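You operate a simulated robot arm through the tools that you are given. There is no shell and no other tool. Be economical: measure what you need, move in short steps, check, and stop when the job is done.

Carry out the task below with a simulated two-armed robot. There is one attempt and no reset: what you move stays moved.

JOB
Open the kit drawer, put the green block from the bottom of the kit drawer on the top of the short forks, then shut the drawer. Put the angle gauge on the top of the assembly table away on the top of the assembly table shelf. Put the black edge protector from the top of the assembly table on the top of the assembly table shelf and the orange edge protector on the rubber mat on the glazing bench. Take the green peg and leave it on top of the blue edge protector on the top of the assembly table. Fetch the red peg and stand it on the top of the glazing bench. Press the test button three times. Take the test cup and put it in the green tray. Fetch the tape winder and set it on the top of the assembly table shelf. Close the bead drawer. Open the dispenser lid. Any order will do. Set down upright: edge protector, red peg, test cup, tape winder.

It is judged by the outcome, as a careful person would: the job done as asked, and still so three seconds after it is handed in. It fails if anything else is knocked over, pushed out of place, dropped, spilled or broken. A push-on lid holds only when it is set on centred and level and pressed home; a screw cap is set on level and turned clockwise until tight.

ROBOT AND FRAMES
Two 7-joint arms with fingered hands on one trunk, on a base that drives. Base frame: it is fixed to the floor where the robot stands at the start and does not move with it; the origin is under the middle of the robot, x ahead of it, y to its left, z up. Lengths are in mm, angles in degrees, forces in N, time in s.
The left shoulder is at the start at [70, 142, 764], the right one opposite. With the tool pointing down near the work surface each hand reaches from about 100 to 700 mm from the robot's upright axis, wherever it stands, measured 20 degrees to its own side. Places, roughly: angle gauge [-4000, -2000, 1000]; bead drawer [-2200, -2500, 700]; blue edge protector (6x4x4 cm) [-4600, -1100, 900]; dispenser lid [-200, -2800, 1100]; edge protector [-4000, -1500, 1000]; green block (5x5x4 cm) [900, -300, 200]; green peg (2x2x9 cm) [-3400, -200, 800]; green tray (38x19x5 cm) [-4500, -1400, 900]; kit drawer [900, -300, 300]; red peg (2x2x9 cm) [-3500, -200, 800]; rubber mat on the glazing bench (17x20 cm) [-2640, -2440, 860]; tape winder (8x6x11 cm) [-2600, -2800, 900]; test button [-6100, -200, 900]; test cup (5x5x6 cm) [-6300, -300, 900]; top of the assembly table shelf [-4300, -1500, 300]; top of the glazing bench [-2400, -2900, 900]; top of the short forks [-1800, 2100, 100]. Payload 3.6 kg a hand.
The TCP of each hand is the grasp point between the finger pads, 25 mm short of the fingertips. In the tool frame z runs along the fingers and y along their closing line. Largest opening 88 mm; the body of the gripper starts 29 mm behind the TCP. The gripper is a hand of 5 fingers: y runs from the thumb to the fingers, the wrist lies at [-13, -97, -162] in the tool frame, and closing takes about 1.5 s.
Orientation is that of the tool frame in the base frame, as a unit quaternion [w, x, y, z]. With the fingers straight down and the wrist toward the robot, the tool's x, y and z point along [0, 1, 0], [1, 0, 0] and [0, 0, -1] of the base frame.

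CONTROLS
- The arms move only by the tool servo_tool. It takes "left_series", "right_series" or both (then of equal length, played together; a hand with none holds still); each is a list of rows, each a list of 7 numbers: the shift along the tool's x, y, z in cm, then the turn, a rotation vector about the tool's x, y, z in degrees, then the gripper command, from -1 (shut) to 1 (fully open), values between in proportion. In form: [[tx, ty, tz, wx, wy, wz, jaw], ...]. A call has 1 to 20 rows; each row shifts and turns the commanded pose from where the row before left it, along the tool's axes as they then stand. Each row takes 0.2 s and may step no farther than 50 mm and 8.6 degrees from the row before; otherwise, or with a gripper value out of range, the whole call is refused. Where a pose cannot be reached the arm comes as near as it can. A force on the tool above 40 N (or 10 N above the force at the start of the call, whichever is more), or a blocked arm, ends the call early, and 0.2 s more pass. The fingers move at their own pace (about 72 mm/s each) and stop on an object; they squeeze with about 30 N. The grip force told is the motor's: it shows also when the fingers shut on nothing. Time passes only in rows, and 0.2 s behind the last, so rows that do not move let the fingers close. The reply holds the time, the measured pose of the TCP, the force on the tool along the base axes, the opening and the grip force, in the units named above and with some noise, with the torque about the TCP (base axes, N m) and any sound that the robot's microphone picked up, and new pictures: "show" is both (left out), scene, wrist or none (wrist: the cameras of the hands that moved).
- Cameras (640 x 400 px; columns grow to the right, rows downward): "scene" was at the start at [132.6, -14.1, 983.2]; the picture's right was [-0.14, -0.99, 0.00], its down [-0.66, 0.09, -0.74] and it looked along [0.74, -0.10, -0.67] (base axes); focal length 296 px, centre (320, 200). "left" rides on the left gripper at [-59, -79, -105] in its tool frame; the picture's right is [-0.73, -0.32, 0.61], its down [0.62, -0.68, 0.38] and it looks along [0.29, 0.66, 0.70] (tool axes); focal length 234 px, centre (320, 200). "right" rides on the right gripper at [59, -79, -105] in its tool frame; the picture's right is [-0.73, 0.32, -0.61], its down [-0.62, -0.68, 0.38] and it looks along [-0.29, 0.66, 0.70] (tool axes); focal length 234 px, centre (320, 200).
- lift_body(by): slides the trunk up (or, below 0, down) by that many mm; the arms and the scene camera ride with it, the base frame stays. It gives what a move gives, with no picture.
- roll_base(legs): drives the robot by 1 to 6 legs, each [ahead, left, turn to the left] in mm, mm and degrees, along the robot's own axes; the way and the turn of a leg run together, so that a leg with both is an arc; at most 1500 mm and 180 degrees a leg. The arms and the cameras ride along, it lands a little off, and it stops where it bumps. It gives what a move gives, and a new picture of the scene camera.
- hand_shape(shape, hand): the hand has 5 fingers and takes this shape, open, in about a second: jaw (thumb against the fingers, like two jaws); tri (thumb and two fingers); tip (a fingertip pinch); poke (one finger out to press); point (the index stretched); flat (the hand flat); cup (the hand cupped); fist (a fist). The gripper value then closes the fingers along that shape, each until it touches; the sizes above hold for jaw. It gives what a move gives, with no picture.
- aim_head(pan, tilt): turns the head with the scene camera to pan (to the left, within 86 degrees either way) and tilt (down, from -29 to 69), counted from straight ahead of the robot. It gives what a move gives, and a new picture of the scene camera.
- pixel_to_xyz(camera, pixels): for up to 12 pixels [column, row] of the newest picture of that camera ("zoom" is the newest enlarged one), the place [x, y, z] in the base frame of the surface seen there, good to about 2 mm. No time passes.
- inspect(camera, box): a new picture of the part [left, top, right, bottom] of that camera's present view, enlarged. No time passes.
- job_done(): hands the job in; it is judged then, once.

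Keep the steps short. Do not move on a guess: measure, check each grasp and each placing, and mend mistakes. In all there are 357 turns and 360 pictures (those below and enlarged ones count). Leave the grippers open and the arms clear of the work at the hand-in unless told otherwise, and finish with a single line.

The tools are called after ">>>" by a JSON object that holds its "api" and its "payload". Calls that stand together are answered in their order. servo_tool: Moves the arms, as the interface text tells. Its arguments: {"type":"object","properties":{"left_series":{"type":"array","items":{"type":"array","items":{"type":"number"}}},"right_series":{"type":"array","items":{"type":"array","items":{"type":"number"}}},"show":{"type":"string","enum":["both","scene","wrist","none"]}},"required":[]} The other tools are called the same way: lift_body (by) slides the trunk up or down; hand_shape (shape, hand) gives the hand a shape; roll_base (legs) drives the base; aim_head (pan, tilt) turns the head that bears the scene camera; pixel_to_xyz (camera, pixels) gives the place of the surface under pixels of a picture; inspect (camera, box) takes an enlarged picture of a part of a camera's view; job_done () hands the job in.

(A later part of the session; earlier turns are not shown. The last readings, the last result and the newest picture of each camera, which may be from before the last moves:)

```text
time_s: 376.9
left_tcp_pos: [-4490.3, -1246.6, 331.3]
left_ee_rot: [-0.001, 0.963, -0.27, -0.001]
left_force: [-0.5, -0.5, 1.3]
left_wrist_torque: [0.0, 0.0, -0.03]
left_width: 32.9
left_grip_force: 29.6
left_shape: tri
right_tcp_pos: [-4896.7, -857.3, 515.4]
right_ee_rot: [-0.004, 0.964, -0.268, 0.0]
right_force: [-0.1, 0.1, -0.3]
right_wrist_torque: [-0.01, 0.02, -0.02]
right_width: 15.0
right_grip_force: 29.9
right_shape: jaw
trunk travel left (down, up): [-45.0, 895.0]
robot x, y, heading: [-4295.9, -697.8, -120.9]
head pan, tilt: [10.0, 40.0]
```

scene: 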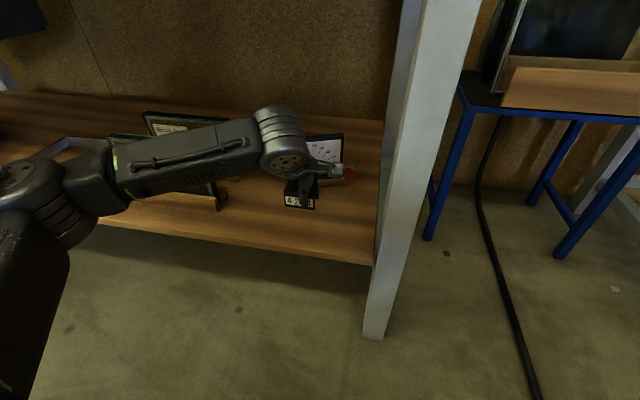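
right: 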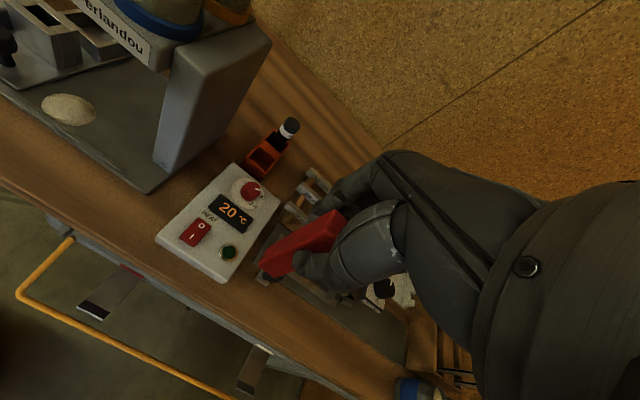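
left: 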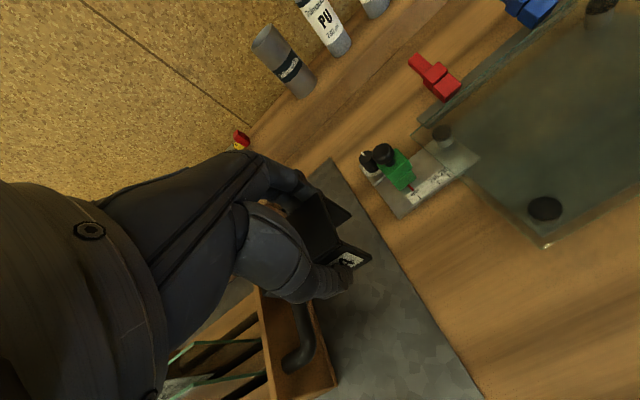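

>>> {"api": "servo_tool", "payload": {"left_series": [[0, 0, 0.2, 0, 0, 0, -1], [0, 0, 0.1, 0, 0, 0, -1], [0, 0, 0, 0, 0, 0, -1]], "show": "none"}}

>>> {"api": "inspect", "payload": {"camera": "scene", "box": [220, 120, 400, 250]}}

```text
time_s: 377.7
left_tcp_pos: [-4491.1, -1246.2, 331.2]
left_ee_rot: [0.001, 0.963, -0.27, -0.001]
left_force: [-0.3, 2.0, 18.5]
left_wrist_torque: [-0.52, -0.15, 0.08]
left_width: 33.2
left_grip_force: 30.3
left_shape: tri
right_tcp_pos: [-4896.3, -855.6, 517.6]
right_ee_rot: [-0.003, 0.964, -0.267, 0.0]
right_force: [0.7, 0.2, -0.2]
right_wrist_torque: [0.01, 0.02, -0.02]
right_width: 14.7
right_grip_force: 30.0
right_shape: jaw
trunk travel left (down, up): [-45.0, 895.0]
robot x, y, heading: [-4295.6, -701.0, -121.3]
head pan, tilt: [10.0, 40.0]
```

```text
3.08 times, centred on (310, 185) of scene
```

zoom: 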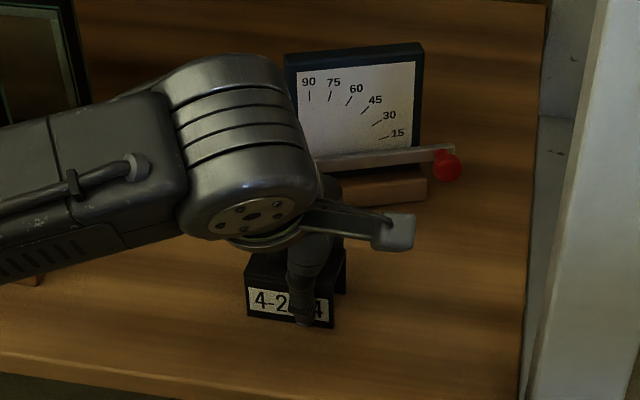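

Contact. Open gradually, rise.

>>> {"api": "servo_tool", "payload": {"left_series": [[0, 0, -0.1, 0, 0, 0, -0.5], [0, 0, 0, 0, 0, 0, -0.1], [0, 0, 0, 0, 0, 0, 0.3], [0, 0, 0, 0, 0, 0, 0.8], [0, 0, 0, 0, 0, 0, 0.8], [0, 0, -2, 0, 0, 0, 0.8], [0, 0, -4, 0, 0, 0, 0.8], [0, 0, -4, 0, 0, 0, 0.8], [0, 0, 0, 0, 0, 0, 0.8]], "show": "none"}}

>>> {"api": "inspect", "payload": {"camera": "scene", "box": [220, 120, 400, 250]}}

```text
time_s: 379.7
left_tcp_pos: [-4491.0, -1246.5, 429.5]
left_ee_rot: [-0.001, 0.963, -0.269, 0.0]
left_force: [-0.2, 0.0, 0.4]
left_wrist_torque: [-0.01, -0.01, 0.01]
left_width: 79.3
left_grip_force: 0.0
left_shape: tri
right_tcp_pos: [-4896.0, -857.1, 517.3]
right_ee_rot: [-0.005, 0.964, -0.267, 0.0]
right_force: [0.2, -0.1, -0.7]
right_wrist_torque: [0.01, -0.02, 0.0]
right_width: 15.3
right_grip_force: 29.9
right_shape: jaw
trunk travel left (down, up): [-45.0, 895.0]
robot x, y, heading: [-4291.5, -698.1, -121.1]
head pan, tilt: [10.0, 40.0]
```

```text
3.08 times, centred on (310, 185) of scene
```

zoom: 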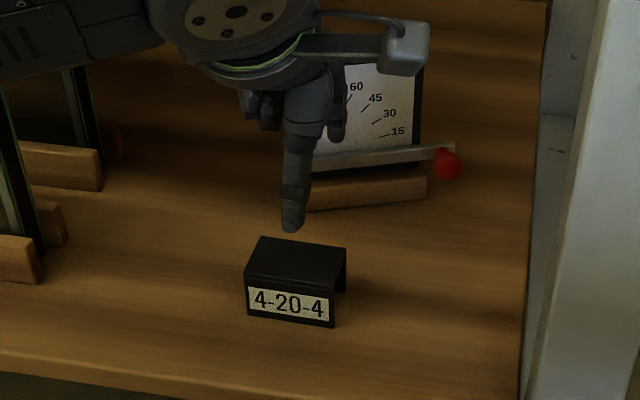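

Black protector placed upright. Back out, raise, strafe left 400 for the orange protector.

>>> {"api": "roll_base", "payload": {"legs": [[-400, 0, 0]]}}

>>> {"api": "lift_body", "payload": {"by": 400}}

>>> {"api": "lift_body", "payload": {"by": 210}}

>>> {"api": "roll_base", "payload": {"legs": [[0, 390, 0], [440, 0, 0]]}}

>>> {"api": "aim_head", "payload": {"pan": 10, "tilt": 50}}

```text
time_s: 382.2
left_tcp_pos: [-4288.8, -903.0, 429.9]
left_ee_rot: [-0.001, 0.962, -0.274, -0.001]
left_force: [-0.3, 0.0, 0.0]
left_wrist_torque: [0.01, 0.03, 0.01]
left_width: 79.1
left_grip_force: 0.1
left_shape: tri
right_tcp_pos: [-4689.1, -509.6, 516.6]
right_ee_rot: [-0.005, 0.962, -0.272, 0.001]
right_force: [0.2, 0.1, -0.5]
right_wrist_torque: [0.01, -0.02, 0.0]
right_width: 14.9
right_grip_force: 29.5
right_shape: jaw
trunk travel left (down, up): [-45.0, 895.0]
robot x, y, heading: [-4083.2, -352.2, -122.0]
head pan, tilt: [10.0, 40.0]
```

scene: 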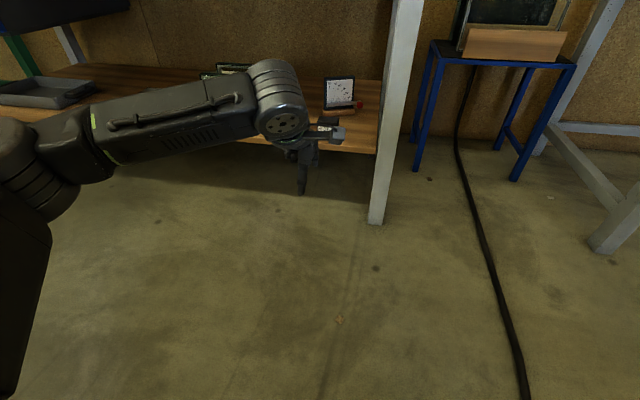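

```text
time_s: 386.0
left_tcp_pos: [-4287.8, -903.5, 829.3]
left_ee_rot: [-0.001, 0.962, -0.275, -0.001]
left_force: [-0.9, 0.5, -0.7]
left_wrist_torque: [-0.03, 0.01, 0.02]
left_width: 79.1
left_grip_force: 0.0
left_shape: tri
right_tcp_pos: [-4689.6, -508.9, 916.7]
right_ee_rot: [-0.004, 0.962, -0.272, 0.001]
right_force: [0.3, 0.1, 0.1]
right_wrist_torque: [0.0, 0.04, -0.04]
right_width: 14.8
right_grip_force: 29.7
right_shape: jaw
trunk travel left (down, up): [-445.0, 495.0]
robot x, y, heading: [-4088.1, -356.5, -121.9]
head pan, tilt: [10.0, 40.0]
```

```text
time_s: 388.3
left_tcp_pos: [-4287.5, -903.6, 1039.4]
left_ee_rot: [-0.001, 0.962, -0.274, 0.0]
left_force: [-0.4, -1.5, -0.6]
left_wrist_torque: [-0.01, 0.0, -0.02]
left_width: 79.0
left_grip_force: 0.0
left_shape: tri
right_tcp_pos: [-4689.5, -508.7, 1127.6]
right_ee_rot: [-0.005, 0.962, -0.273, 0.0]
right_force: [0.2, -0.6, -1.1]
right_wrist_torque: [0.02, -0.01, 0.02]
right_width: 15.2
right_grip_force: 30.0
right_shape: jaw
trunk travel left (down, up): [-655.0, 285.0]
robot x, y, heading: [-4084.4, -358.5, -121.8]
head pan, tilt: [10.0, 40.0]
```

```text
time_s: 393.0
left_tcp_pos: [-4187.5, -1488.4, 1039.4]
left_ee_rot: [0.0, 0.962, -0.274, -0.001]
left_force: [-0.2, -0.2, 0.5]
left_wrist_torque: [-0.04, 0.0, 0.01]
left_width: 79.2
left_grip_force: 0.0
left_shape: tri
right_tcp_pos: [-4587.8, -1096.7, 1127.9]
right_ee_rot: [-0.005, 0.963, -0.27, 0.0]
right_force: [-0.1, 1.3, -0.4]
right_wrist_torque: [0.01, 0.01, 0.01]
right_width: 15.0
right_grip_force: 29.5
right_shape: jaw
trunk travel left (down, up): [-655.0, 285.0]
robot x, y, heading: [-3984.5, -937.9, -121.6]
head pan, tilt: [10.0, 40.0]
```

scene: 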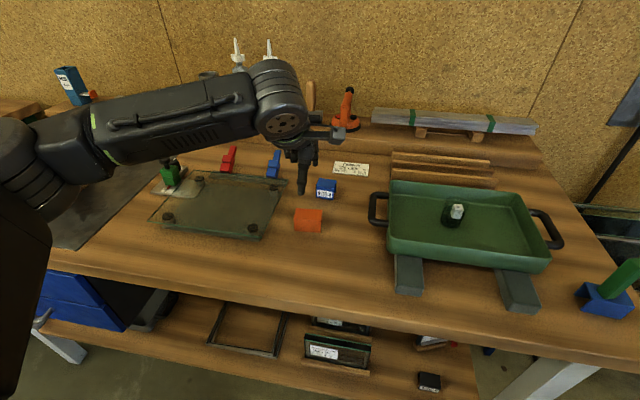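

```text
time_s: 393.8
left_tcp_pos: [-4187.0, -1487.8, 1039.1]
left_ee_rot: [0.0, 0.962, -0.274, 0.0]
left_force: [-0.1, 0.4, -0.2]
left_wrist_torque: [-0.01, -0.02, 0.0]
left_width: 79.0
left_grip_force: 0.0
left_shape: tri
right_tcp_pos: [-4588.0, -1096.1, 1127.4]
right_ee_rot: [-0.004, 0.963, -0.269, 0.001]
right_force: [1.1, 0.7, -0.6]
right_wrist_torque: [0.04, 0.03, -0.03]
right_width: 15.2
right_grip_force: 30.1
right_shape: jaw
trunk travel left (down, up): [-655.0, 285.0]
robot x, y, heading: [-3986.7, -944.4, -121.5]
head pan, tilt: [10.0, 50.0]
```

scene: 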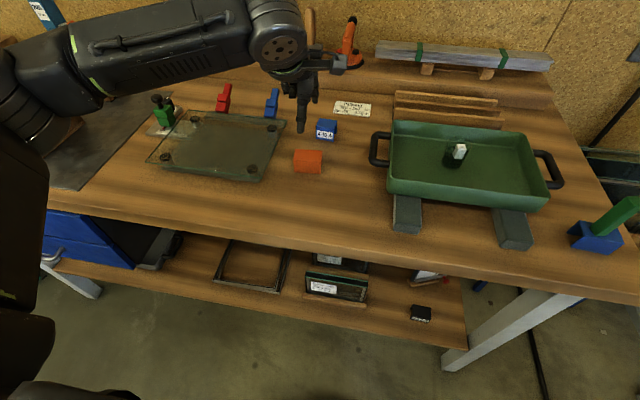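

>>> {"api": "inspect", "payload": {"camera": "scene", "box": [270, 110, 366, 180]}}

>>> {"api": "inspect", "payload": {"camera": "left", "box": [300, 180, 460, 300]}}

```text
5.71 times, centred on (318, 145) of scene
```

zoom: 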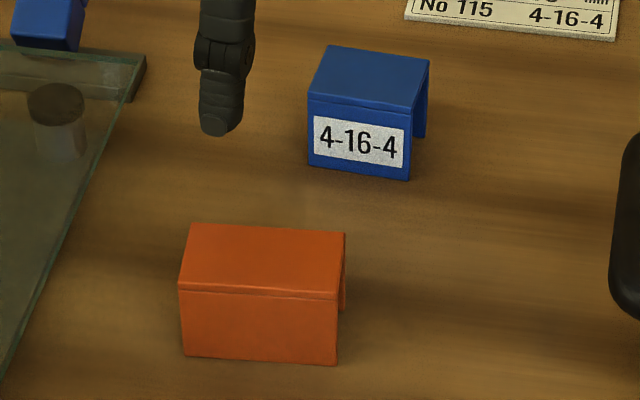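

```text
3.33 times, centred on (380, 240) of left
```

zoom: 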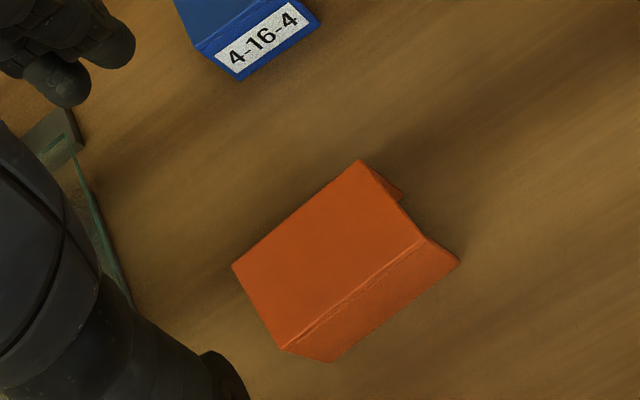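

>>> {"api": "pixel_to_xyz", "payload": {"camera": "zoom", "pixels": [[236, 268], [358, 164], [418, 236], [286, 345], [325, 255]]}}

```text
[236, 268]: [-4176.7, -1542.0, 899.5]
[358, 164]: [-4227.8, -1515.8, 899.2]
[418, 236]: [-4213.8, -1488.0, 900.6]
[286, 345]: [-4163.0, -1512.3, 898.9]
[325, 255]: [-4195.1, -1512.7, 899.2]
```

Orange centre (-4195,-1514), turned ~5° from the hand. Align and descend to z≈935, check.

>>> {"api": "servo_tool", "payload": {"left_series": [[0.7, 2.7, 0, 0, 0, 0, 0.8], [0, 0, 0, 0, 0, -4.8, 0.8], [0, 0, 4, 0, 0, 0, 0.8], [0, 0, 4, 0, 0, 0, 0.8], [0, 0, 2.4, 0, 0, 0, 0.8], [0, 0, 0, 0, 0, 0, 0.8]], "show": "wrist"}}

>>> {"api": "inspect", "payload": {"camera": "scene", "box": [250, 90, 390, 190]}}

```text
time_s: 395.1
left_tcp_pos: [-4195.2, -1514.7, 934.5]
left_ee_rot: [-0.001, 0.973, -0.232, -0.002]
left_force: [-0.7, 0.4, -0.4]
left_wrist_torque: [0.01, 0.01, 0.02]
left_width: 79.2
left_grip_force: 0.0
left_shape: tri
right_tcp_pos: [-4588.6, -1096.7, 1127.4]
right_ee_rot: [-0.004, 0.963, -0.269, 0.0]
right_force: [0.0, 0.3, -1.9]
right_wrist_torque: [0.03, -0.01, 0.0]
right_width: 14.9
right_grip_force: 30.0
right_shape: jaw
trunk travel left (down, up): [-655.0, 285.0]
robot x, y, heading: [-3983.6, -944.3, -121.6]
head pan, tilt: [10.0, 50.0]
```

left: 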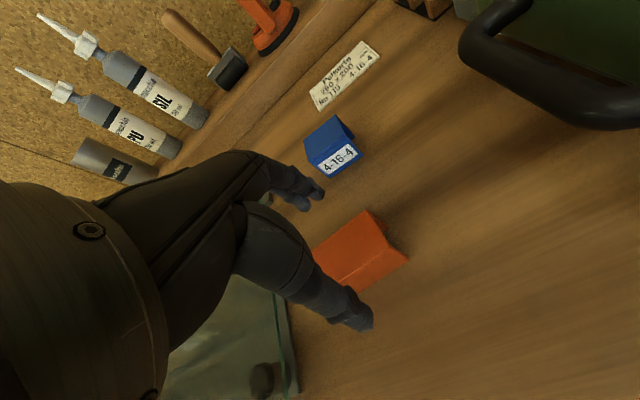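

```text
4.00 times, centred on (320, 140) of scene
```

zoom: 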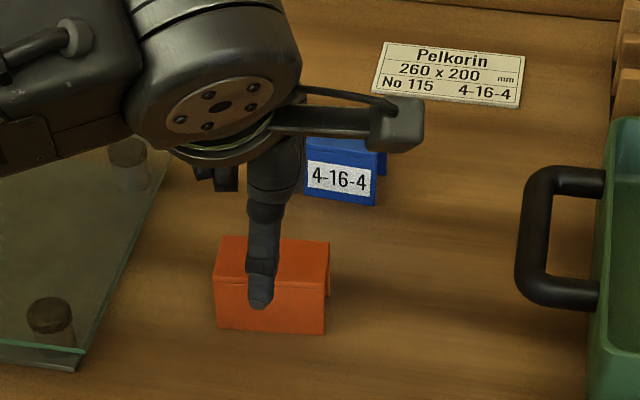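

>>> {"api": "servo_tool", "payload": {"left_series": [[0, 0, 2.2, 0, 0, 0, 0.8], [0, 0, 2, 0, 0, 0, 0.8], [0, 0, 0, 0, 0, 0, 0.3], [0, 0, 0, 0, 0, 0, -0.2], [0, 0, 0, 0, 0, 0, -1], [0, 0, 0, 0, 0, 0, -1], [0, 0, 0, 0, 0, 0, -1]], "show": "none"}}

>>> {"api": "servo_tool", "payload": {"left_series": [[0, 0, -1, 0, 0, 0, -1], [0, 0, -4, 0, 0, 0, -1], [0, 0, -4, 0, 0, 0, -1], [0, 0, -4, 0, 0, 0, -1], [0, 0, -4, 0, 0, 0, -1], [0, 0, 0, 0, 0, 0, -1]], "show": "scene"}}

>>> {"api": "inspect", "payload": {"camera": "scene", "box": [230, 60, 390, 180]}}

```text
time_s: 396.8
left_tcp_pos: [-4195.4, -1516.8, 894.0]
left_ee_rot: [-0.002, 0.972, -0.233, -0.001]
left_force: [-0.1, -0.3, 0.4]
left_wrist_torque: [0.0, -0.01, -0.02]
left_width: 29.3
left_grip_force: 29.9
left_shape: tri
right_tcp_pos: [-4588.4, -1095.6, 1127.3]
right_ee_rot: [-0.004, 0.963, -0.27, 0.001]
right_force: [-0.2, -0.9, -0.4]
right_wrist_torque: [-0.04, 0.03, 0.0]
right_width: 14.8
right_grip_force: 29.6
right_shape: jaw
trunk travel left (down, up): [-655.0, 285.0]
robot x, y, heading: [-3984.2, -936.5, -121.5]
head pan, tilt: [10.0, 50.0]
```

```text
time_s: 398.1
left_tcp_pos: [-4192.9, -1513.6, 1064.3]
left_ee_rot: [-0.001, 0.973, -0.232, -0.002]
left_force: [-0.2, 0.0, -0.1]
left_wrist_torque: [0.0, 0.0, 0.01]
left_width: 28.9
left_grip_force: 29.9
left_shape: tri
right_tcp_pos: [-4588.8, -1096.5, 1128.1]
right_ee_rot: [-0.005, 0.963, -0.27, 0.0]
right_force: [0.9, 0.1, 0.1]
right_wrist_torque: [0.02, -0.01, 0.01]
right_width: 14.6
right_grip_force: 29.4
right_shape: jaw
trunk travel left (down, up): [-655.0, 285.0]
robot x, y, heading: [-3989.4, -937.7, -121.3]
head pan, tilt: [10.0, 50.0]
```

scene: 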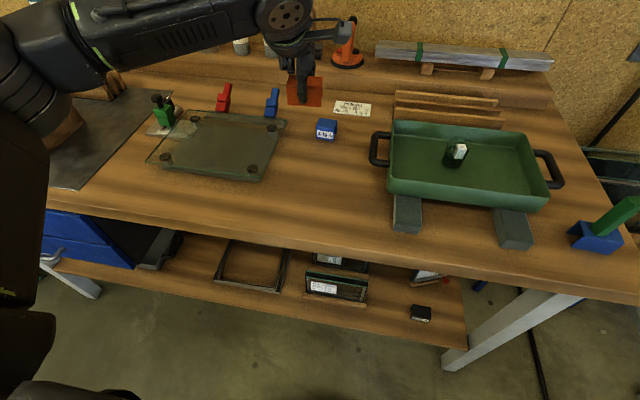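

```text
3.33 times, centred on (310, 120) of scene
```

zoom: 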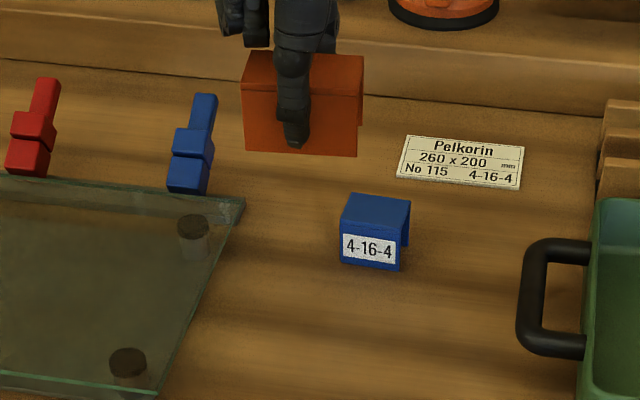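

Orange held. Back off and strafe left ~1850 to the glazing bench.

>>> {"api": "roll_base", "payload": {"legs": [[-340, 0, 0], [0, 950, 0], [0, 900, 0]]}}

>>> {"api": "aim_head", "payload": {"pan": 5, "tilt": 42}}

```text
time_s: 409.2
left_tcp_pos: [-2433.0, -2190.4, 1063.6]
left_ee_rot: [-0.001, 0.975, -0.223, -0.001]
left_force: [0.0, 0.4, -0.4]
left_wrist_torque: [-0.03, -0.03, -0.01]
left_width: 29.3
left_grip_force: 30.1
left_shape: tri
right_tcp_pos: [-2835.8, -1779.4, 1127.4]
right_ee_rot: [-0.005, 0.965, -0.261, 0.0]
right_force: [-0.6, -0.9, -0.4]
right_wrist_torque: [-0.01, 0.01, -0.01]
right_width: 15.2
right_grip_force: 30.4
right_shape: jaw
trunk travel left (down, up): [-655.0, 285.0]
robot x, y, heading: [-2235.3, -1611.8, -120.5]
head pan, tilt: [10.0, 50.0]
```

scene: 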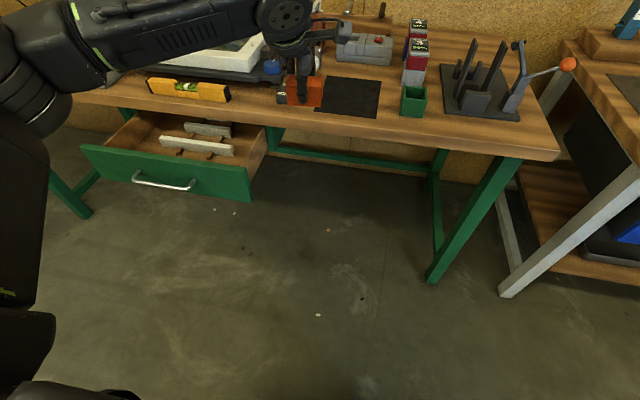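

```text
time_s: 409.9
left_tcp_pos: [-2434.0, -2189.8, 1063.0]
left_ee_rot: [-0.001, 0.975, -0.223, -0.001]
left_force: [0.0, 1.0, 0.1]
left_wrist_torque: [-0.03, 0.02, 0.01]
left_width: 29.1
left_grip_force: 29.4
left_shape: tri
right_tcp_pos: [-2836.6, -1780.3, 1127.3]
right_ee_rot: [-0.004, 0.965, -0.262, 0.001]
right_force: [-0.6, -0.6, -0.6]
right_wrist_torque: [0.0, 0.03, 0.0]
right_width: 14.9
right_grip_force: 29.4
right_shape: jaw
trunk travel left (down, up): [-655.0, 285.0]
robot x, y, heading: [-2233.1, -1614.1, -120.7]
head pan, tilt: [5.0, 42.0]
```

scene: 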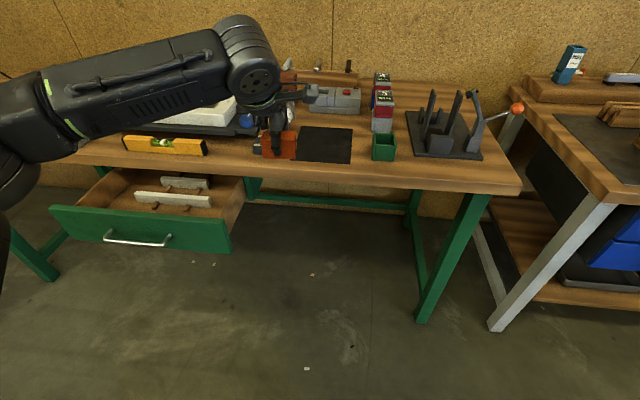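

>>> {"api": "inspect", "payload": {"camera": "scene", "box": [230, 50, 530, 210]}}

>>> {"api": "pixel_to_xyz", "payload": {"camera": "scene", "pixels": [[325, 145], [302, 130], [350, 130], [350, 160], [300, 160], [335, 97], [382, 85], [385, 140], [445, 140], [160, 240], [420, 180], [190, 200]]}}

```text
2.13 times, centred on (380, 130) of scene
```

zoom: 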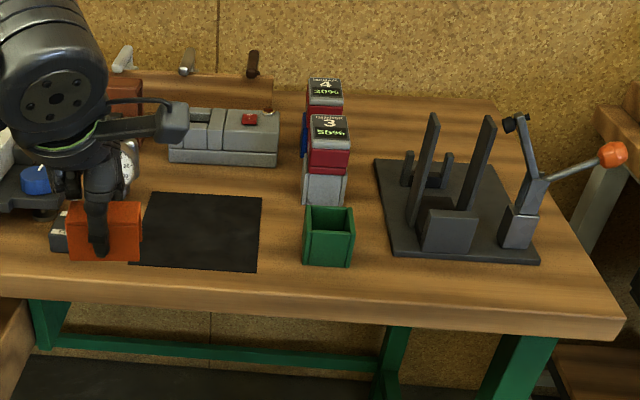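

```text
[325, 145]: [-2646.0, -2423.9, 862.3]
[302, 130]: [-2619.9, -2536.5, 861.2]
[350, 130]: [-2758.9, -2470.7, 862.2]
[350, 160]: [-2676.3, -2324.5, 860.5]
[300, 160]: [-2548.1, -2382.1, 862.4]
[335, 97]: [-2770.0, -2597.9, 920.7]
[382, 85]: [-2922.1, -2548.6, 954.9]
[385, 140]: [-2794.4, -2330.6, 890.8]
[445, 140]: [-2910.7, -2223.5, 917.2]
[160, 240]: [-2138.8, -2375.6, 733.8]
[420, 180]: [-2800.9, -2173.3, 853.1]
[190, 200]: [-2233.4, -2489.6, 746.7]
```

Mat centre (-2646,-2424,862). Drive ahead 320 and move over the mat.

>>> {"api": "roll_base", "payload": {"legs": [[320, 0, 0]]}}

>>> {"api": "servo_tool", "payload": {"left_series": [[-3, 0, 0, 0, 0, 0, -1], [-3, 0, 0, 0, 0, 0, -1], [0, 0, 0, 0, 0, 0, -1]]}}

>>> {"api": "pixel_to_xyz", "payload": {"camera": "scene", "pixels": [[320, 200], [300, 180], [350, 180], [300, 220], [350, 220], [280, 200]]}}

```text
time_s: 412.0
left_tcp_pos: [-2596.9, -2464.8, 1064.0]
left_ee_rot: [-0.001, 0.975, -0.223, -0.001]
left_force: [0.3, 0.1, 0.2]
left_wrist_torque: [0.02, 0.0, 0.03]
left_width: 29.3
left_grip_force: 29.8
left_shape: tri
right_tcp_pos: [-2999.4, -2053.5, 1126.1]
right_ee_rot: [-0.004, 0.965, -0.262, -0.001]
right_force: [0.0, 0.5, -0.7]
right_wrist_torque: [0.01, -0.02, -0.01]
right_width: 14.9
right_grip_force: 29.6
right_shape: jaw
trunk travel left (down, up): [-655.0, 285.0]
robot x, y, heading: [-2399.5, -1886.2, -120.5]
head pan, tilt: [5.0, 42.0]
```

scene: 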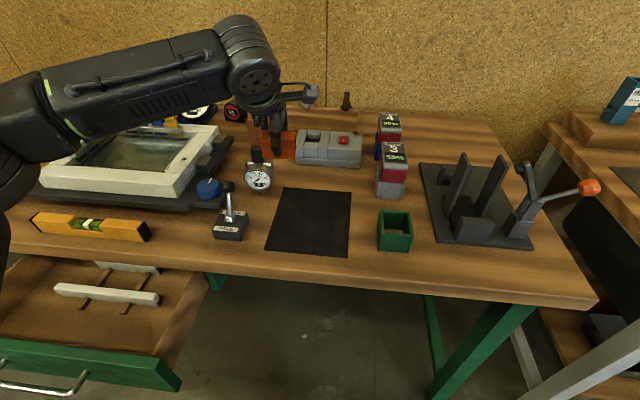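

```text
time_s: 412.8
left_tcp_pos: [-2651.0, -2437.3, 1065.5]
left_ee_rot: [-0.001, 0.975, -0.223, -0.001]
left_force: [-0.4, 0.3, -1.1]
left_wrist_torque: [-0.03, 0.0, 0.0]
left_width: 29.3
left_grip_force: 29.7
left_shape: tri
right_tcp_pos: [-2997.5, -2054.4, 1127.9]
right_ee_rot: [-0.004, 0.965, -0.262, 0.0]
right_force: [0.3, -0.2, -1.3]
right_wrist_torque: [0.0, 0.01, -0.02]
right_width: 14.8
right_grip_force: 30.5
right_shape: jaw
trunk travel left (down, up): [-655.0, 285.0]
robot x, y, heading: [-2396.2, -1889.0, -120.6]
head pan, tilt: [5.0, 42.0]
```

scene: 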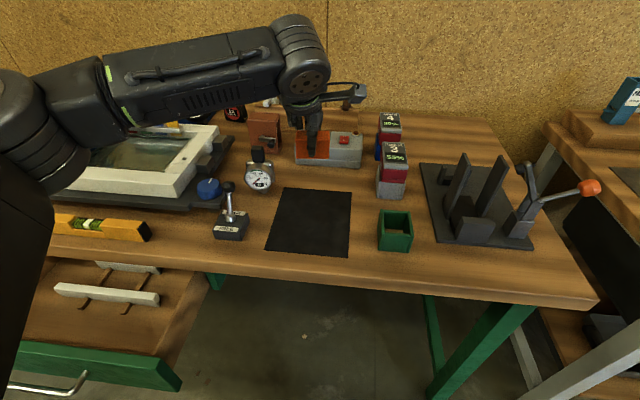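
left: 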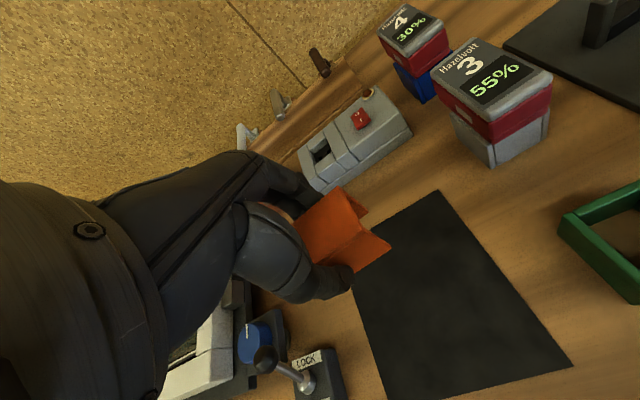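

```text
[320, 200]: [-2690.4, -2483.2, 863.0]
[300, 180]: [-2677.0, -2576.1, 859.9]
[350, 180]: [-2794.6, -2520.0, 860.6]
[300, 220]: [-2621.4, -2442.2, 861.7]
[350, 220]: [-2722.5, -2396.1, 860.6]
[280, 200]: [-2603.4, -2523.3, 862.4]
```

>>> {"api": "servo_tool", "payload": {"left_series": [[0, -0.5, 4.5, 0, 0, 0, -1], [0, 0, 4.5, 0, 0, 0, -1], [0, 0, 4, 0, 0, 0, -1], [0, 0, 2, 0, 0, 0, -1], [0, 0, 0, 0, 0, 0, -1]]}}

>>> {"api": "inspect", "payload": {"camera": "scene", "box": [200, 130, 420, 280]}}

```text
time_s: 414.0
left_tcp_pos: [-2651.8, -2430.7, 913.4]
left_ee_rot: [0.0, 0.974, -0.225, -0.001]
left_force: [0.5, 0.2, -0.1]
left_wrist_torque: [-0.03, -0.03, -0.02]
left_width: 29.1
left_grip_force: 29.6
left_shape: tri
right_tcp_pos: [-2999.3, -2053.7, 1127.2]
right_ee_rot: [-0.004, 0.965, -0.263, 0.0]
right_force: [-0.3, 0.7, -0.9]
right_wrist_torque: [0.01, -0.01, -0.03]
right_width: 14.9
right_grip_force: 30.1
right_shape: jaw
trunk travel left (down, up): [-655.0, 285.0]
robot x, y, heading: [-2399.0, -1888.8, -120.7]
head pan, tilt: [5.0, 42.0]
```

scene: 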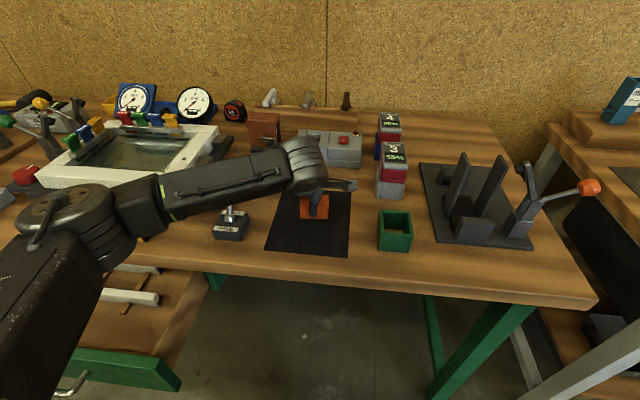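
left: 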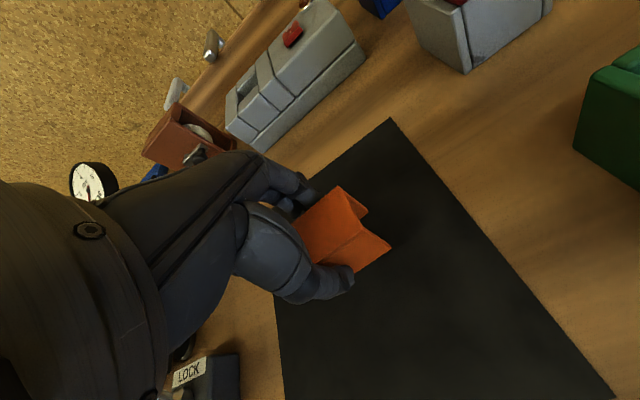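

```text
2.67 times, centred on (310, 205) of scene
```

zoom: 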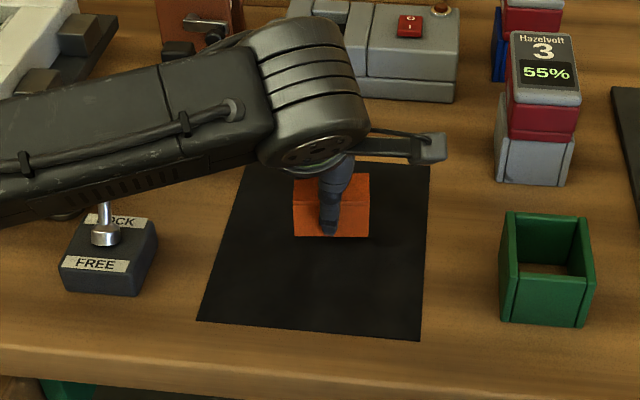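

Shift 2.5 cm nearer the mat's centre and lower to contact.

>>> {"api": "servo_tool", "payload": {"left_series": [[0, -2.5, 0, 0, 0, 0, -1], [0, 0, 1, 0, 0, 0, -1], [0, 0, 0.4, 0, 0, 0, -1], [0, 0, 0.3, 0, 0, 0, -1], [0, 0, 0.2, 0, 0, 0, -1], [0, 0, 0, 0, 0, 0, -1]], "show": "none"}}

```text
time_s: 415.4
left_tcp_pos: [-2638.3, -2410.3, 894.4]
left_ee_rot: [0.0, 0.975, -0.224, 0.0]
left_force: [-0.3, -0.3, -0.1]
left_wrist_torque: [-0.02, 0.0, 0.01]
left_width: 29.5
left_grip_force: 29.5
left_shape: tri
right_tcp_pos: [-2998.7, -2053.0, 1127.2]
right_ee_rot: [-0.004, 0.965, -0.262, 0.0]
right_force: [0.5, -0.4, 0.2]
right_wrist_torque: [0.02, 0.0, 0.01]
right_width: 15.2
right_grip_force: 30.0
right_shape: jaw
trunk travel left (down, up): [-655.0, 285.0]
robot x, y, heading: [-2400.7, -1885.3, -120.7]
head pan, tilt: [5.0, 42.0]
```

>>> {"api": "servo_tool", "payload": {"left_series": [[0, 0, 0.2, 0, 0, 0, -1], [0, 0, 0.2, 0, 0, 0, -1], [0, 0, 0, 0, 0, 0, -1]], "show": "none"}}

>>> {"api": "inspect", "payload": {"camera": "scene", "box": [240, 160, 400, 270]}}

```text
time_s: 416.2
left_tcp_pos: [-2638.5, -2410.2, 892.7]
left_ee_rot: [0.001, 0.975, -0.224, -0.002]
left_force: [-0.6, -3.5, 15.8]
left_wrist_torque: [-0.1, 0.02, 0.02]
left_width: 29.8
left_grip_force: 29.9
left_shape: tri
right_tcp_pos: [-2997.8, -2052.6, 1127.4]
right_ee_rot: [-0.003, 0.965, -0.262, 0.0]
right_force: [0.5, -0.9, 0.0]
right_wrist_torque: [0.04, 0.06, 0.0]
right_width: 14.9
right_grip_force: 30.0
right_shape: jaw
trunk travel left (down, up): [-655.0, 285.0]
robot x, y, heading: [-2401.1, -1887.8, -120.9]
head pan, tilt: [5.0, 42.0]
```

```text
3.64 times, centred on (320, 215) of scene
```

zoom: 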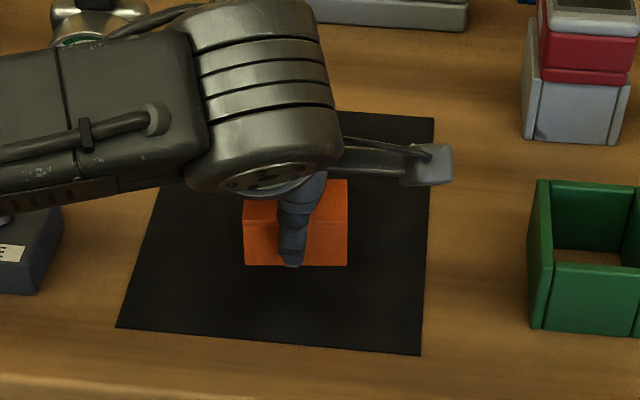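

Contact and centred. Release and rise.

>>> {"api": "servo_tool", "payload": {"left_series": [[0, 0, -0.1, 0, 0, 0, -0.5], [0, 0, 0, 0, 0, 0, -0.1], [0, 0, 0, 0, 0, 0, 0.3], [0, 0, 0, 0, 0, 0, 0.8], [0, 0, 0, 0, 0, 0, 0.8], [0, 0, -2, 0, 0, 0, 0.8], [0, 0, -4, 0, 0, 0, 0.8], [0, 0, -5, 0, 0, 0, 0.8], [0, 0, -5, 0, 0, 0, 0.8], [4, 0, 0, 0, 0, 0, 0.8], [4, 0, 0, 0, 0, 0, 0.8], [4, -2, 0, 0, 0, 4, 0.8]]}}

>>> {"api": "inspect", "payload": {"camera": "scene", "box": [180, 80, 420, 270]}}

```text
time_s: 418.8
left_tcp_pos: [-2524.9, -2446.6, 1048.7]
left_ee_rot: [0.0, 0.966, -0.258, -0.001]
left_force: [-0.1, 0.0, 0.2]
left_wrist_torque: [0.0, 0.03, -0.01]
left_width: 79.1
left_grip_force: 0.1
left_shape: tri
right_tcp_pos: [-2996.4, -2053.1, 1128.5]
right_ee_rot: [-0.005, 0.965, -0.262, -0.001]
right_force: [-0.2, 0.1, -0.9]
right_wrist_torque: [0.02, 0.03, -0.01]
right_width: 14.9
right_grip_force: 29.6
right_shape: jaw
trunk travel left (down, up): [-655.0, 285.0]
robot x, y, heading: [-2402.7, -1889.2, -120.5]
head pan, tilt: [5.0, 42.0]
```

scene: 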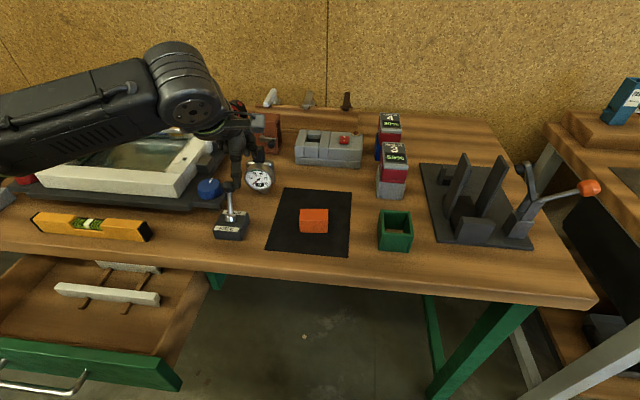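
left: 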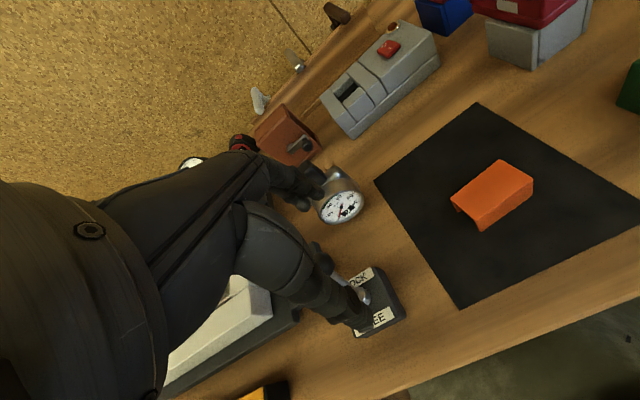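

```text
2.11 times, centred on (300, 175) of scene
```

zoom: 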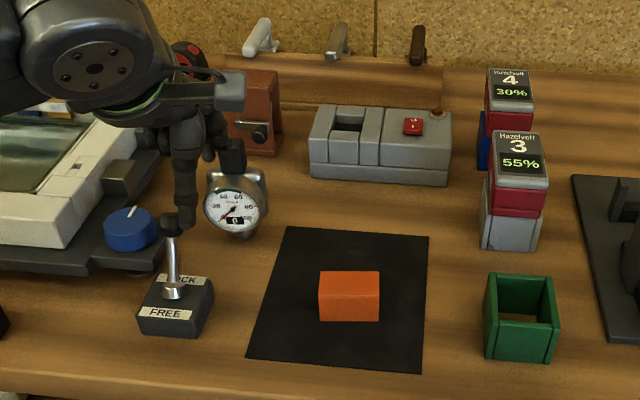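

Orange is on the mat. The brown box with a crank at scene (272,132) is likely the tape winder. Move the left hand left and inspect.

>>> {"api": "servo_tool", "payload": {"left_series": [[4, -3, 0, 0, 0, 0, 0.8], [4, -3, 0, 0, 0, 0, 0.8], [0, -3, 0, 0, 0, 0, 0.8], [0, 0, 0, 0, 0, 0, 0.8]], "show": "scene"}}

>>> {"api": "inspect", "payload": {"camera": "scene", "box": [210, 80, 370, 200]}}

>>> {"api": "pixel_to_xyz", "payload": {"camera": "zoom", "pixels": [[200, 130], [250, 120], [275, 130], [235, 160], [270, 190], [150, 180], [290, 110], [230, 110]]}}

```text
time_s: 419.8
left_tcp_pos: [-2408.1, -2408.3, 1050.4]
left_ee_rot: [-0.001, 0.966, -0.258, -0.001]
left_force: [0.1, -1.2, -0.5]
left_wrist_torque: [-0.01, 0.01, -0.03]
left_width: 79.1
left_grip_force: 0.1
left_shape: tri
right_tcp_pos: [-2998.7, -2054.6, 1127.2]
right_ee_rot: [-0.004, 0.965, -0.263, 0.0]
right_force: [0.1, -0.5, 0.1]
right_wrist_torque: [0.0, -0.01, 0.0]
right_width: 15.1
right_grip_force: 30.2
right_shape: jaw
trunk travel left (down, up): [-655.0, 285.0]
robot x, y, heading: [-2400.5, -1888.7, -120.6]
head pan, tilt: [5.0, 42.0]
```

scene: 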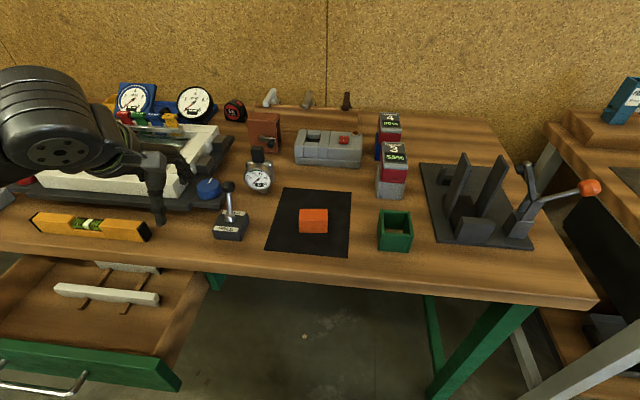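

```text
3.33 times, centred on (290, 140) of scene
```

zoom: 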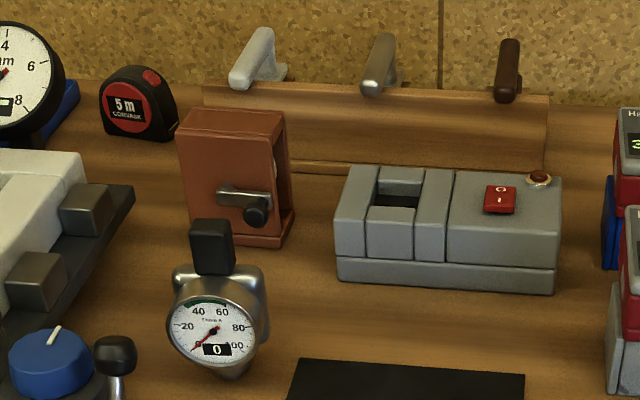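

```text
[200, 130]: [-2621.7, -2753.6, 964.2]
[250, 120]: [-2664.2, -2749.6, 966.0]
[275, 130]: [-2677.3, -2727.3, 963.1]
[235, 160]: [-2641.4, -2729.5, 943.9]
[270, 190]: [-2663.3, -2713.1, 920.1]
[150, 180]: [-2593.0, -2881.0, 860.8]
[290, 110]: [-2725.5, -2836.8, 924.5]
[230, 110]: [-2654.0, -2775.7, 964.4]
```

>>> {"api": "pixel_to_xyz", "payload": {"camera": "zoom", "pixels": [[183, 127], [268, 137], [282, 114], [196, 110], [258, 192], [250, 212], [225, 235], [285, 235], [195, 225], [262, 245], [213, 245]]}}

```text
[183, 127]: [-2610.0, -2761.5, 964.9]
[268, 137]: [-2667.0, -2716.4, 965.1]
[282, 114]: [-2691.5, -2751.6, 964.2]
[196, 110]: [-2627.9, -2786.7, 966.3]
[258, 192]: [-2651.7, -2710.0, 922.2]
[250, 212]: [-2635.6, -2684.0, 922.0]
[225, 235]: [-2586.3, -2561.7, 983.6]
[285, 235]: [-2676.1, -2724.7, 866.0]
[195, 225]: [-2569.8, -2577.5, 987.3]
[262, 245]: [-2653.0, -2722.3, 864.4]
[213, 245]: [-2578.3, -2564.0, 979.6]
```

The brown box with crank is the tape winder. First I'll stand the red peg on the bench with the right hand; measure free spots.

>>> {"api": "pixel_to_xyz", "payload": {"camera": "scene", "pixels": [[440, 262], [415, 262], [480, 268], [365, 210], [590, 187], [525, 190], [460, 160], [395, 215], [410, 240], [532, 246], [435, 245], [460, 285]]}}

```text
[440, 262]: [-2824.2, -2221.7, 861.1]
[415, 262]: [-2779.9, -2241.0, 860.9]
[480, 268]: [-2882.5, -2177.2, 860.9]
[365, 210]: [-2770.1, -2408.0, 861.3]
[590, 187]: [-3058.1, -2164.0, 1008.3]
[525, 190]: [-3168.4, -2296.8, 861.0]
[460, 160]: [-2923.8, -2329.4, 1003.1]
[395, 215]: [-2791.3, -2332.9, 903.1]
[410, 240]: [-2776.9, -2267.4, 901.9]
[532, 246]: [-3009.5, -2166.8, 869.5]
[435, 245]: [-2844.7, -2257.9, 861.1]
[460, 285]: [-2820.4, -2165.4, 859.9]
```

Move the right hand over the spot (-2822,-2212).

>>> {"api": "servo_tool", "payload": {"right_series": [[4.7, 0.5, 0, 0, 0, 0, -1], [4.7, 1, 0, 0, 0, 0, -1], [4.6, 1, 0, 0, 0, 0, -1], [4.6, 1, 0, 0, 0, 0, -1], [4.6, 1.2, 0, 0, 0, 0, -1], [0, 0, 4, 0, 0, 0, -1], [0, 0, 4, 0, 0, 0, -1], [0, 0, 3, 0, 0, 0, -1], [0, 0, 0, 0, 0, 0, -1]]}}

>>> {"api": "inspect", "payload": {"camera": "scene", "box": [360, 150, 520, 300]}}

```text
time_s: 421.8
left_tcp_pos: [-2407.4, -2408.8, 1051.2]
left_ee_rot: [-0.001, 0.966, -0.258, -0.001]
left_force: [0.4, 0.0, 0.3]
left_wrist_torque: [0.02, -0.03, -0.02]
left_width: 79.0
left_grip_force: 0.0
left_shape: tri
right_tcp_pos: [-2823.8, -2210.8, 1015.3]
right_ee_rot: [-0.005, 0.965, -0.262, 0.001]
right_force: [-0.9, -0.4, -1.0]
right_wrist_torque: [0.02, 0.0, -0.01]
right_width: 15.1
right_grip_force: 29.9
right_shape: jaw
trunk travel left (down, up): [-655.0, 285.0]
robot x, y, heading: [-2398.3, -1887.3, -120.6]
head pan, tilt: [5.0, 42.0]
```

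scene: 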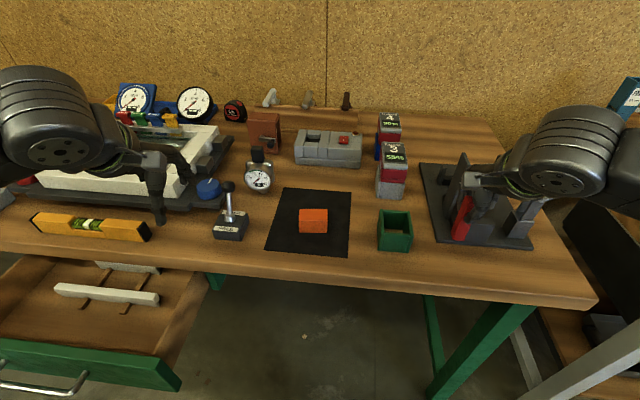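
right: 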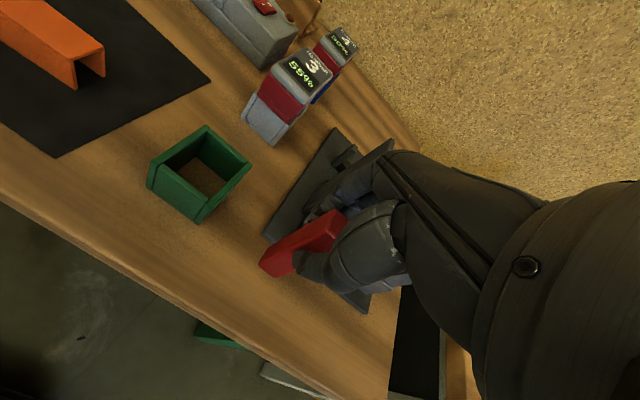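

```text
2.67 times, centred on (440, 225) of scene
```

zoom: 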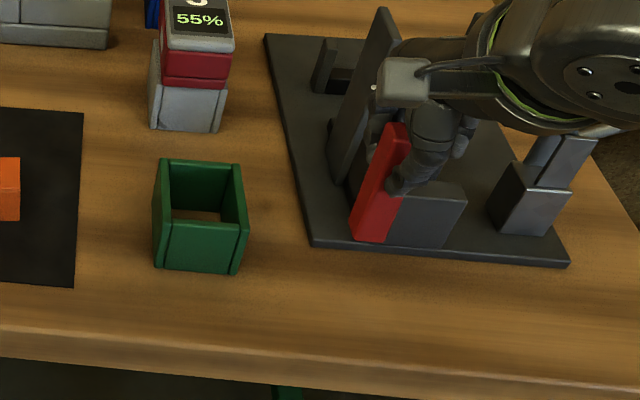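

>>> {"api": "pixel_to_xyz", "payload": {"camera": "zoom", "pixels": [[430, 200], [415, 235], [460, 195], [372, 235], [355, 225], [395, 140], [312, 240], [240, 255], [280, 260], [280, 320]]}}

```text
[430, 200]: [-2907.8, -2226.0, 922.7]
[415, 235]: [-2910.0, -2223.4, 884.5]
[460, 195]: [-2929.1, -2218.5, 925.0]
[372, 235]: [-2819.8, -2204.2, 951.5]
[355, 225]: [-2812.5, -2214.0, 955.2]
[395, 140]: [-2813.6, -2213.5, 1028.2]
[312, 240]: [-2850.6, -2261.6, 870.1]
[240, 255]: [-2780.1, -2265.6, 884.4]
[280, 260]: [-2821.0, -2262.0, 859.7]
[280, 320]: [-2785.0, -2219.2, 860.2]
```

Shift 2 cm left and 0.8 cm nearer (clear of the grey block), then lower.

>>> {"api": "servo_tool", "payload": {"right_series": [[2, -0.8, 0, 0, 0, 0, -1], [0, 0, 3, 0, 0, 0, -1], [0, 0, 3, 0, 0, 0, -1], [0, 0, 1, 0, 0, 0, -1], [0, 0, 0, 0, 0, 0, -1]], "show": "wrist"}}

>>> {"api": "inspect", "payload": {"camera": "scene", "box": [360, 170, 500, 290]}}

```text
time_s: 423.0
left_tcp_pos: [-2408.3, -2408.1, 1052.2]
left_ee_rot: [-0.001, 0.966, -0.258, -0.002]
left_force: [-0.8, -0.2, -0.1]
left_wrist_torque: [0.0, 0.01, 0.0]
left_width: 79.0
left_grip_force: 0.0
left_shape: tri
right_tcp_pos: [-2801.7, -2212.3, 946.8]
right_ee_rot: [-0.005, 0.965, -0.262, 0.001]
right_force: [-0.6, 0.2, -0.3]
right_wrist_torque: [0.02, 0.0, -0.01]
right_width: 14.8
right_grip_force: 30.2
right_shape: jaw
trunk travel left (down, up): [-655.0, 285.0]
robot x, y, heading: [-2397.7, -1888.2, -120.7]
head pan, tilt: [5.0, 42.0]
```

right: 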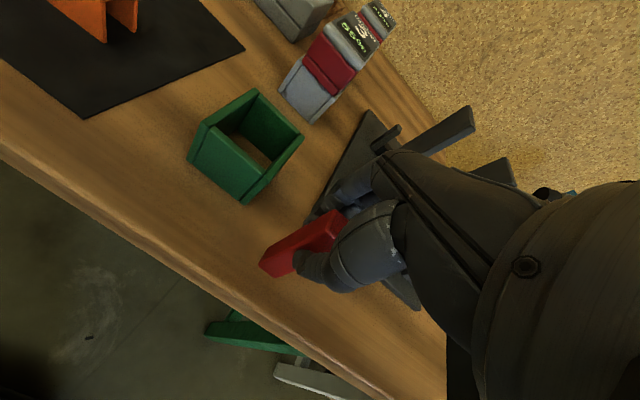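

```text
3.33 times, centred on (430, 230) of scene
```

zoom: 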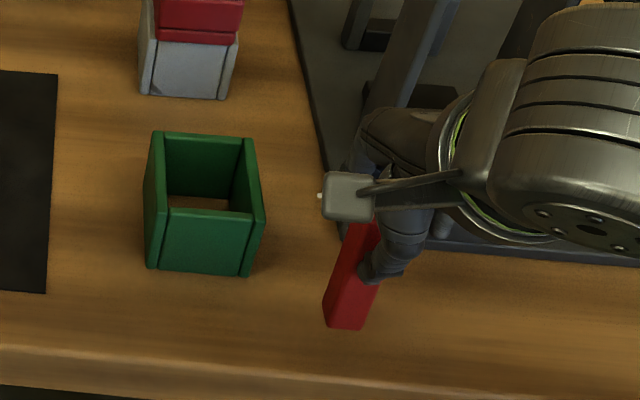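

>>> {"api": "servo_tool", "payload": {"right_series": [[0, 0, 0.7, 0, 0, 0, -1], [0, 0, 0.4, 0, 0, 0, -1], [0, 0, 0.2, 0, 0, 0, -1], [0, 0, 0.2, 0, 0, 0, -1], [0, 0, 0, 0, 0, 0, -1]], "show": "none"}}

>>> {"api": "inspect", "payload": {"camera": "scene", "box": [380, 190, 480, 290]}}

```text
time_s: 424.2
left_tcp_pos: [-2408.0, -2408.1, 1051.0]
left_ee_rot: [0.0, 0.966, -0.258, -0.002]
left_force: [1.0, -0.3, -0.7]
left_wrist_torque: [0.01, -0.01, -0.02]
left_width: 79.0
left_grip_force: 0.0
left_shape: tri
right_tcp_pos: [-2802.1, -2213.7, 932.6]
right_ee_rot: [-0.004, 0.965, -0.262, 0.0]
right_force: [0.2, -0.5, 2.1]
right_wrist_torque: [-0.01, -0.01, 0.01]
right_width: 15.2
right_grip_force: 29.7
right_shape: jaw
trunk travel left (down, up): [-655.0, 285.0]
robot x, y, heading: [-2399.5, -1891.1, -120.7]
head pan, tilt: [5.0, 42.0]
```

```text
4.00 times, centred on (430, 240) of scene
```

zoom: 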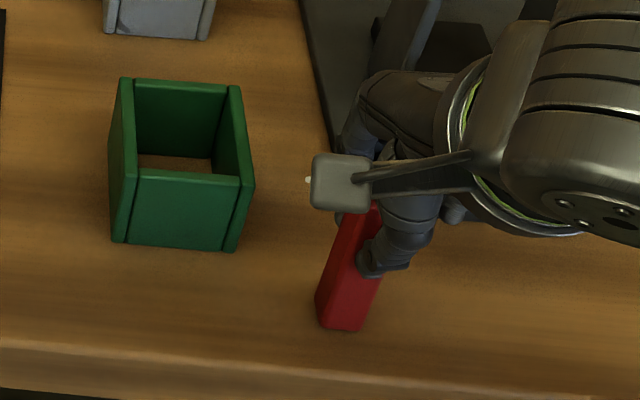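

>>> {"api": "servo_tool", "payload": {"right_series": [[0, 0, 0.15, 0, 0, 0, -1], [0, 0, 0, 0, 0, 0, -1], [0, 0, 0, 0, 0, 0, -0.75], [0, 0, 0, 0, 0, 0, -0.6], [0, 0, 0, 0, 0, 0, -0.45], [0, 0, 0, 0, 0, 0, -0.2], [0, 0, 0, 0, 0, 0, 0.2], [0, 0, 0, 0, 0, 0, 0.2]], "show": "none"}}

>>> {"api": "inspect", "payload": {"camera": "scene", "box": [380, 190, 480, 290]}}

```text
time_s: 426.0
left_tcp_pos: [-2408.2, -2407.8, 1050.2]
left_ee_rot: [0.0, 0.966, -0.258, -0.001]
left_force: [0.8, -0.8, 0.6]
left_wrist_torque: [0.03, 0.0, 0.02]
left_width: 79.0
left_grip_force: 0.1
left_shape: tri
right_tcp_pos: [-2803.5, -2212.4, 931.0]
right_ee_rot: [-0.006, 0.965, -0.262, 0.0]
right_force: [-0.7, 0.4, -0.1]
right_wrist_torque: [0.02, 0.01, 0.01]
right_width: 52.2
right_grip_force: 0.0
right_shape: jaw
trunk travel left (down, up): [-655.0, 285.0]
robot x, y, heading: [-2401.1, -1888.8, -120.6]
head pan, tilt: [5.0, 42.0]
```

```text
4.00 times, centred on (430, 240) of scene
```

zoom: 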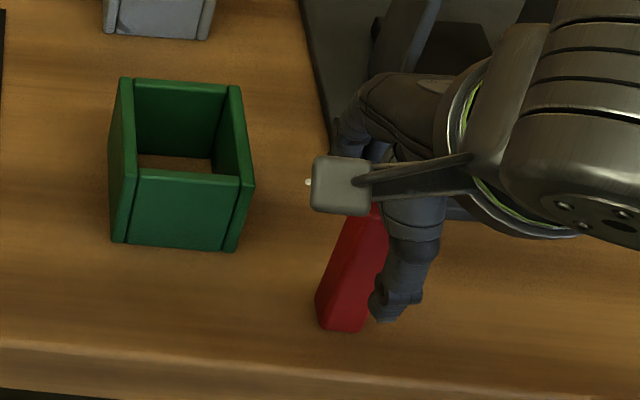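

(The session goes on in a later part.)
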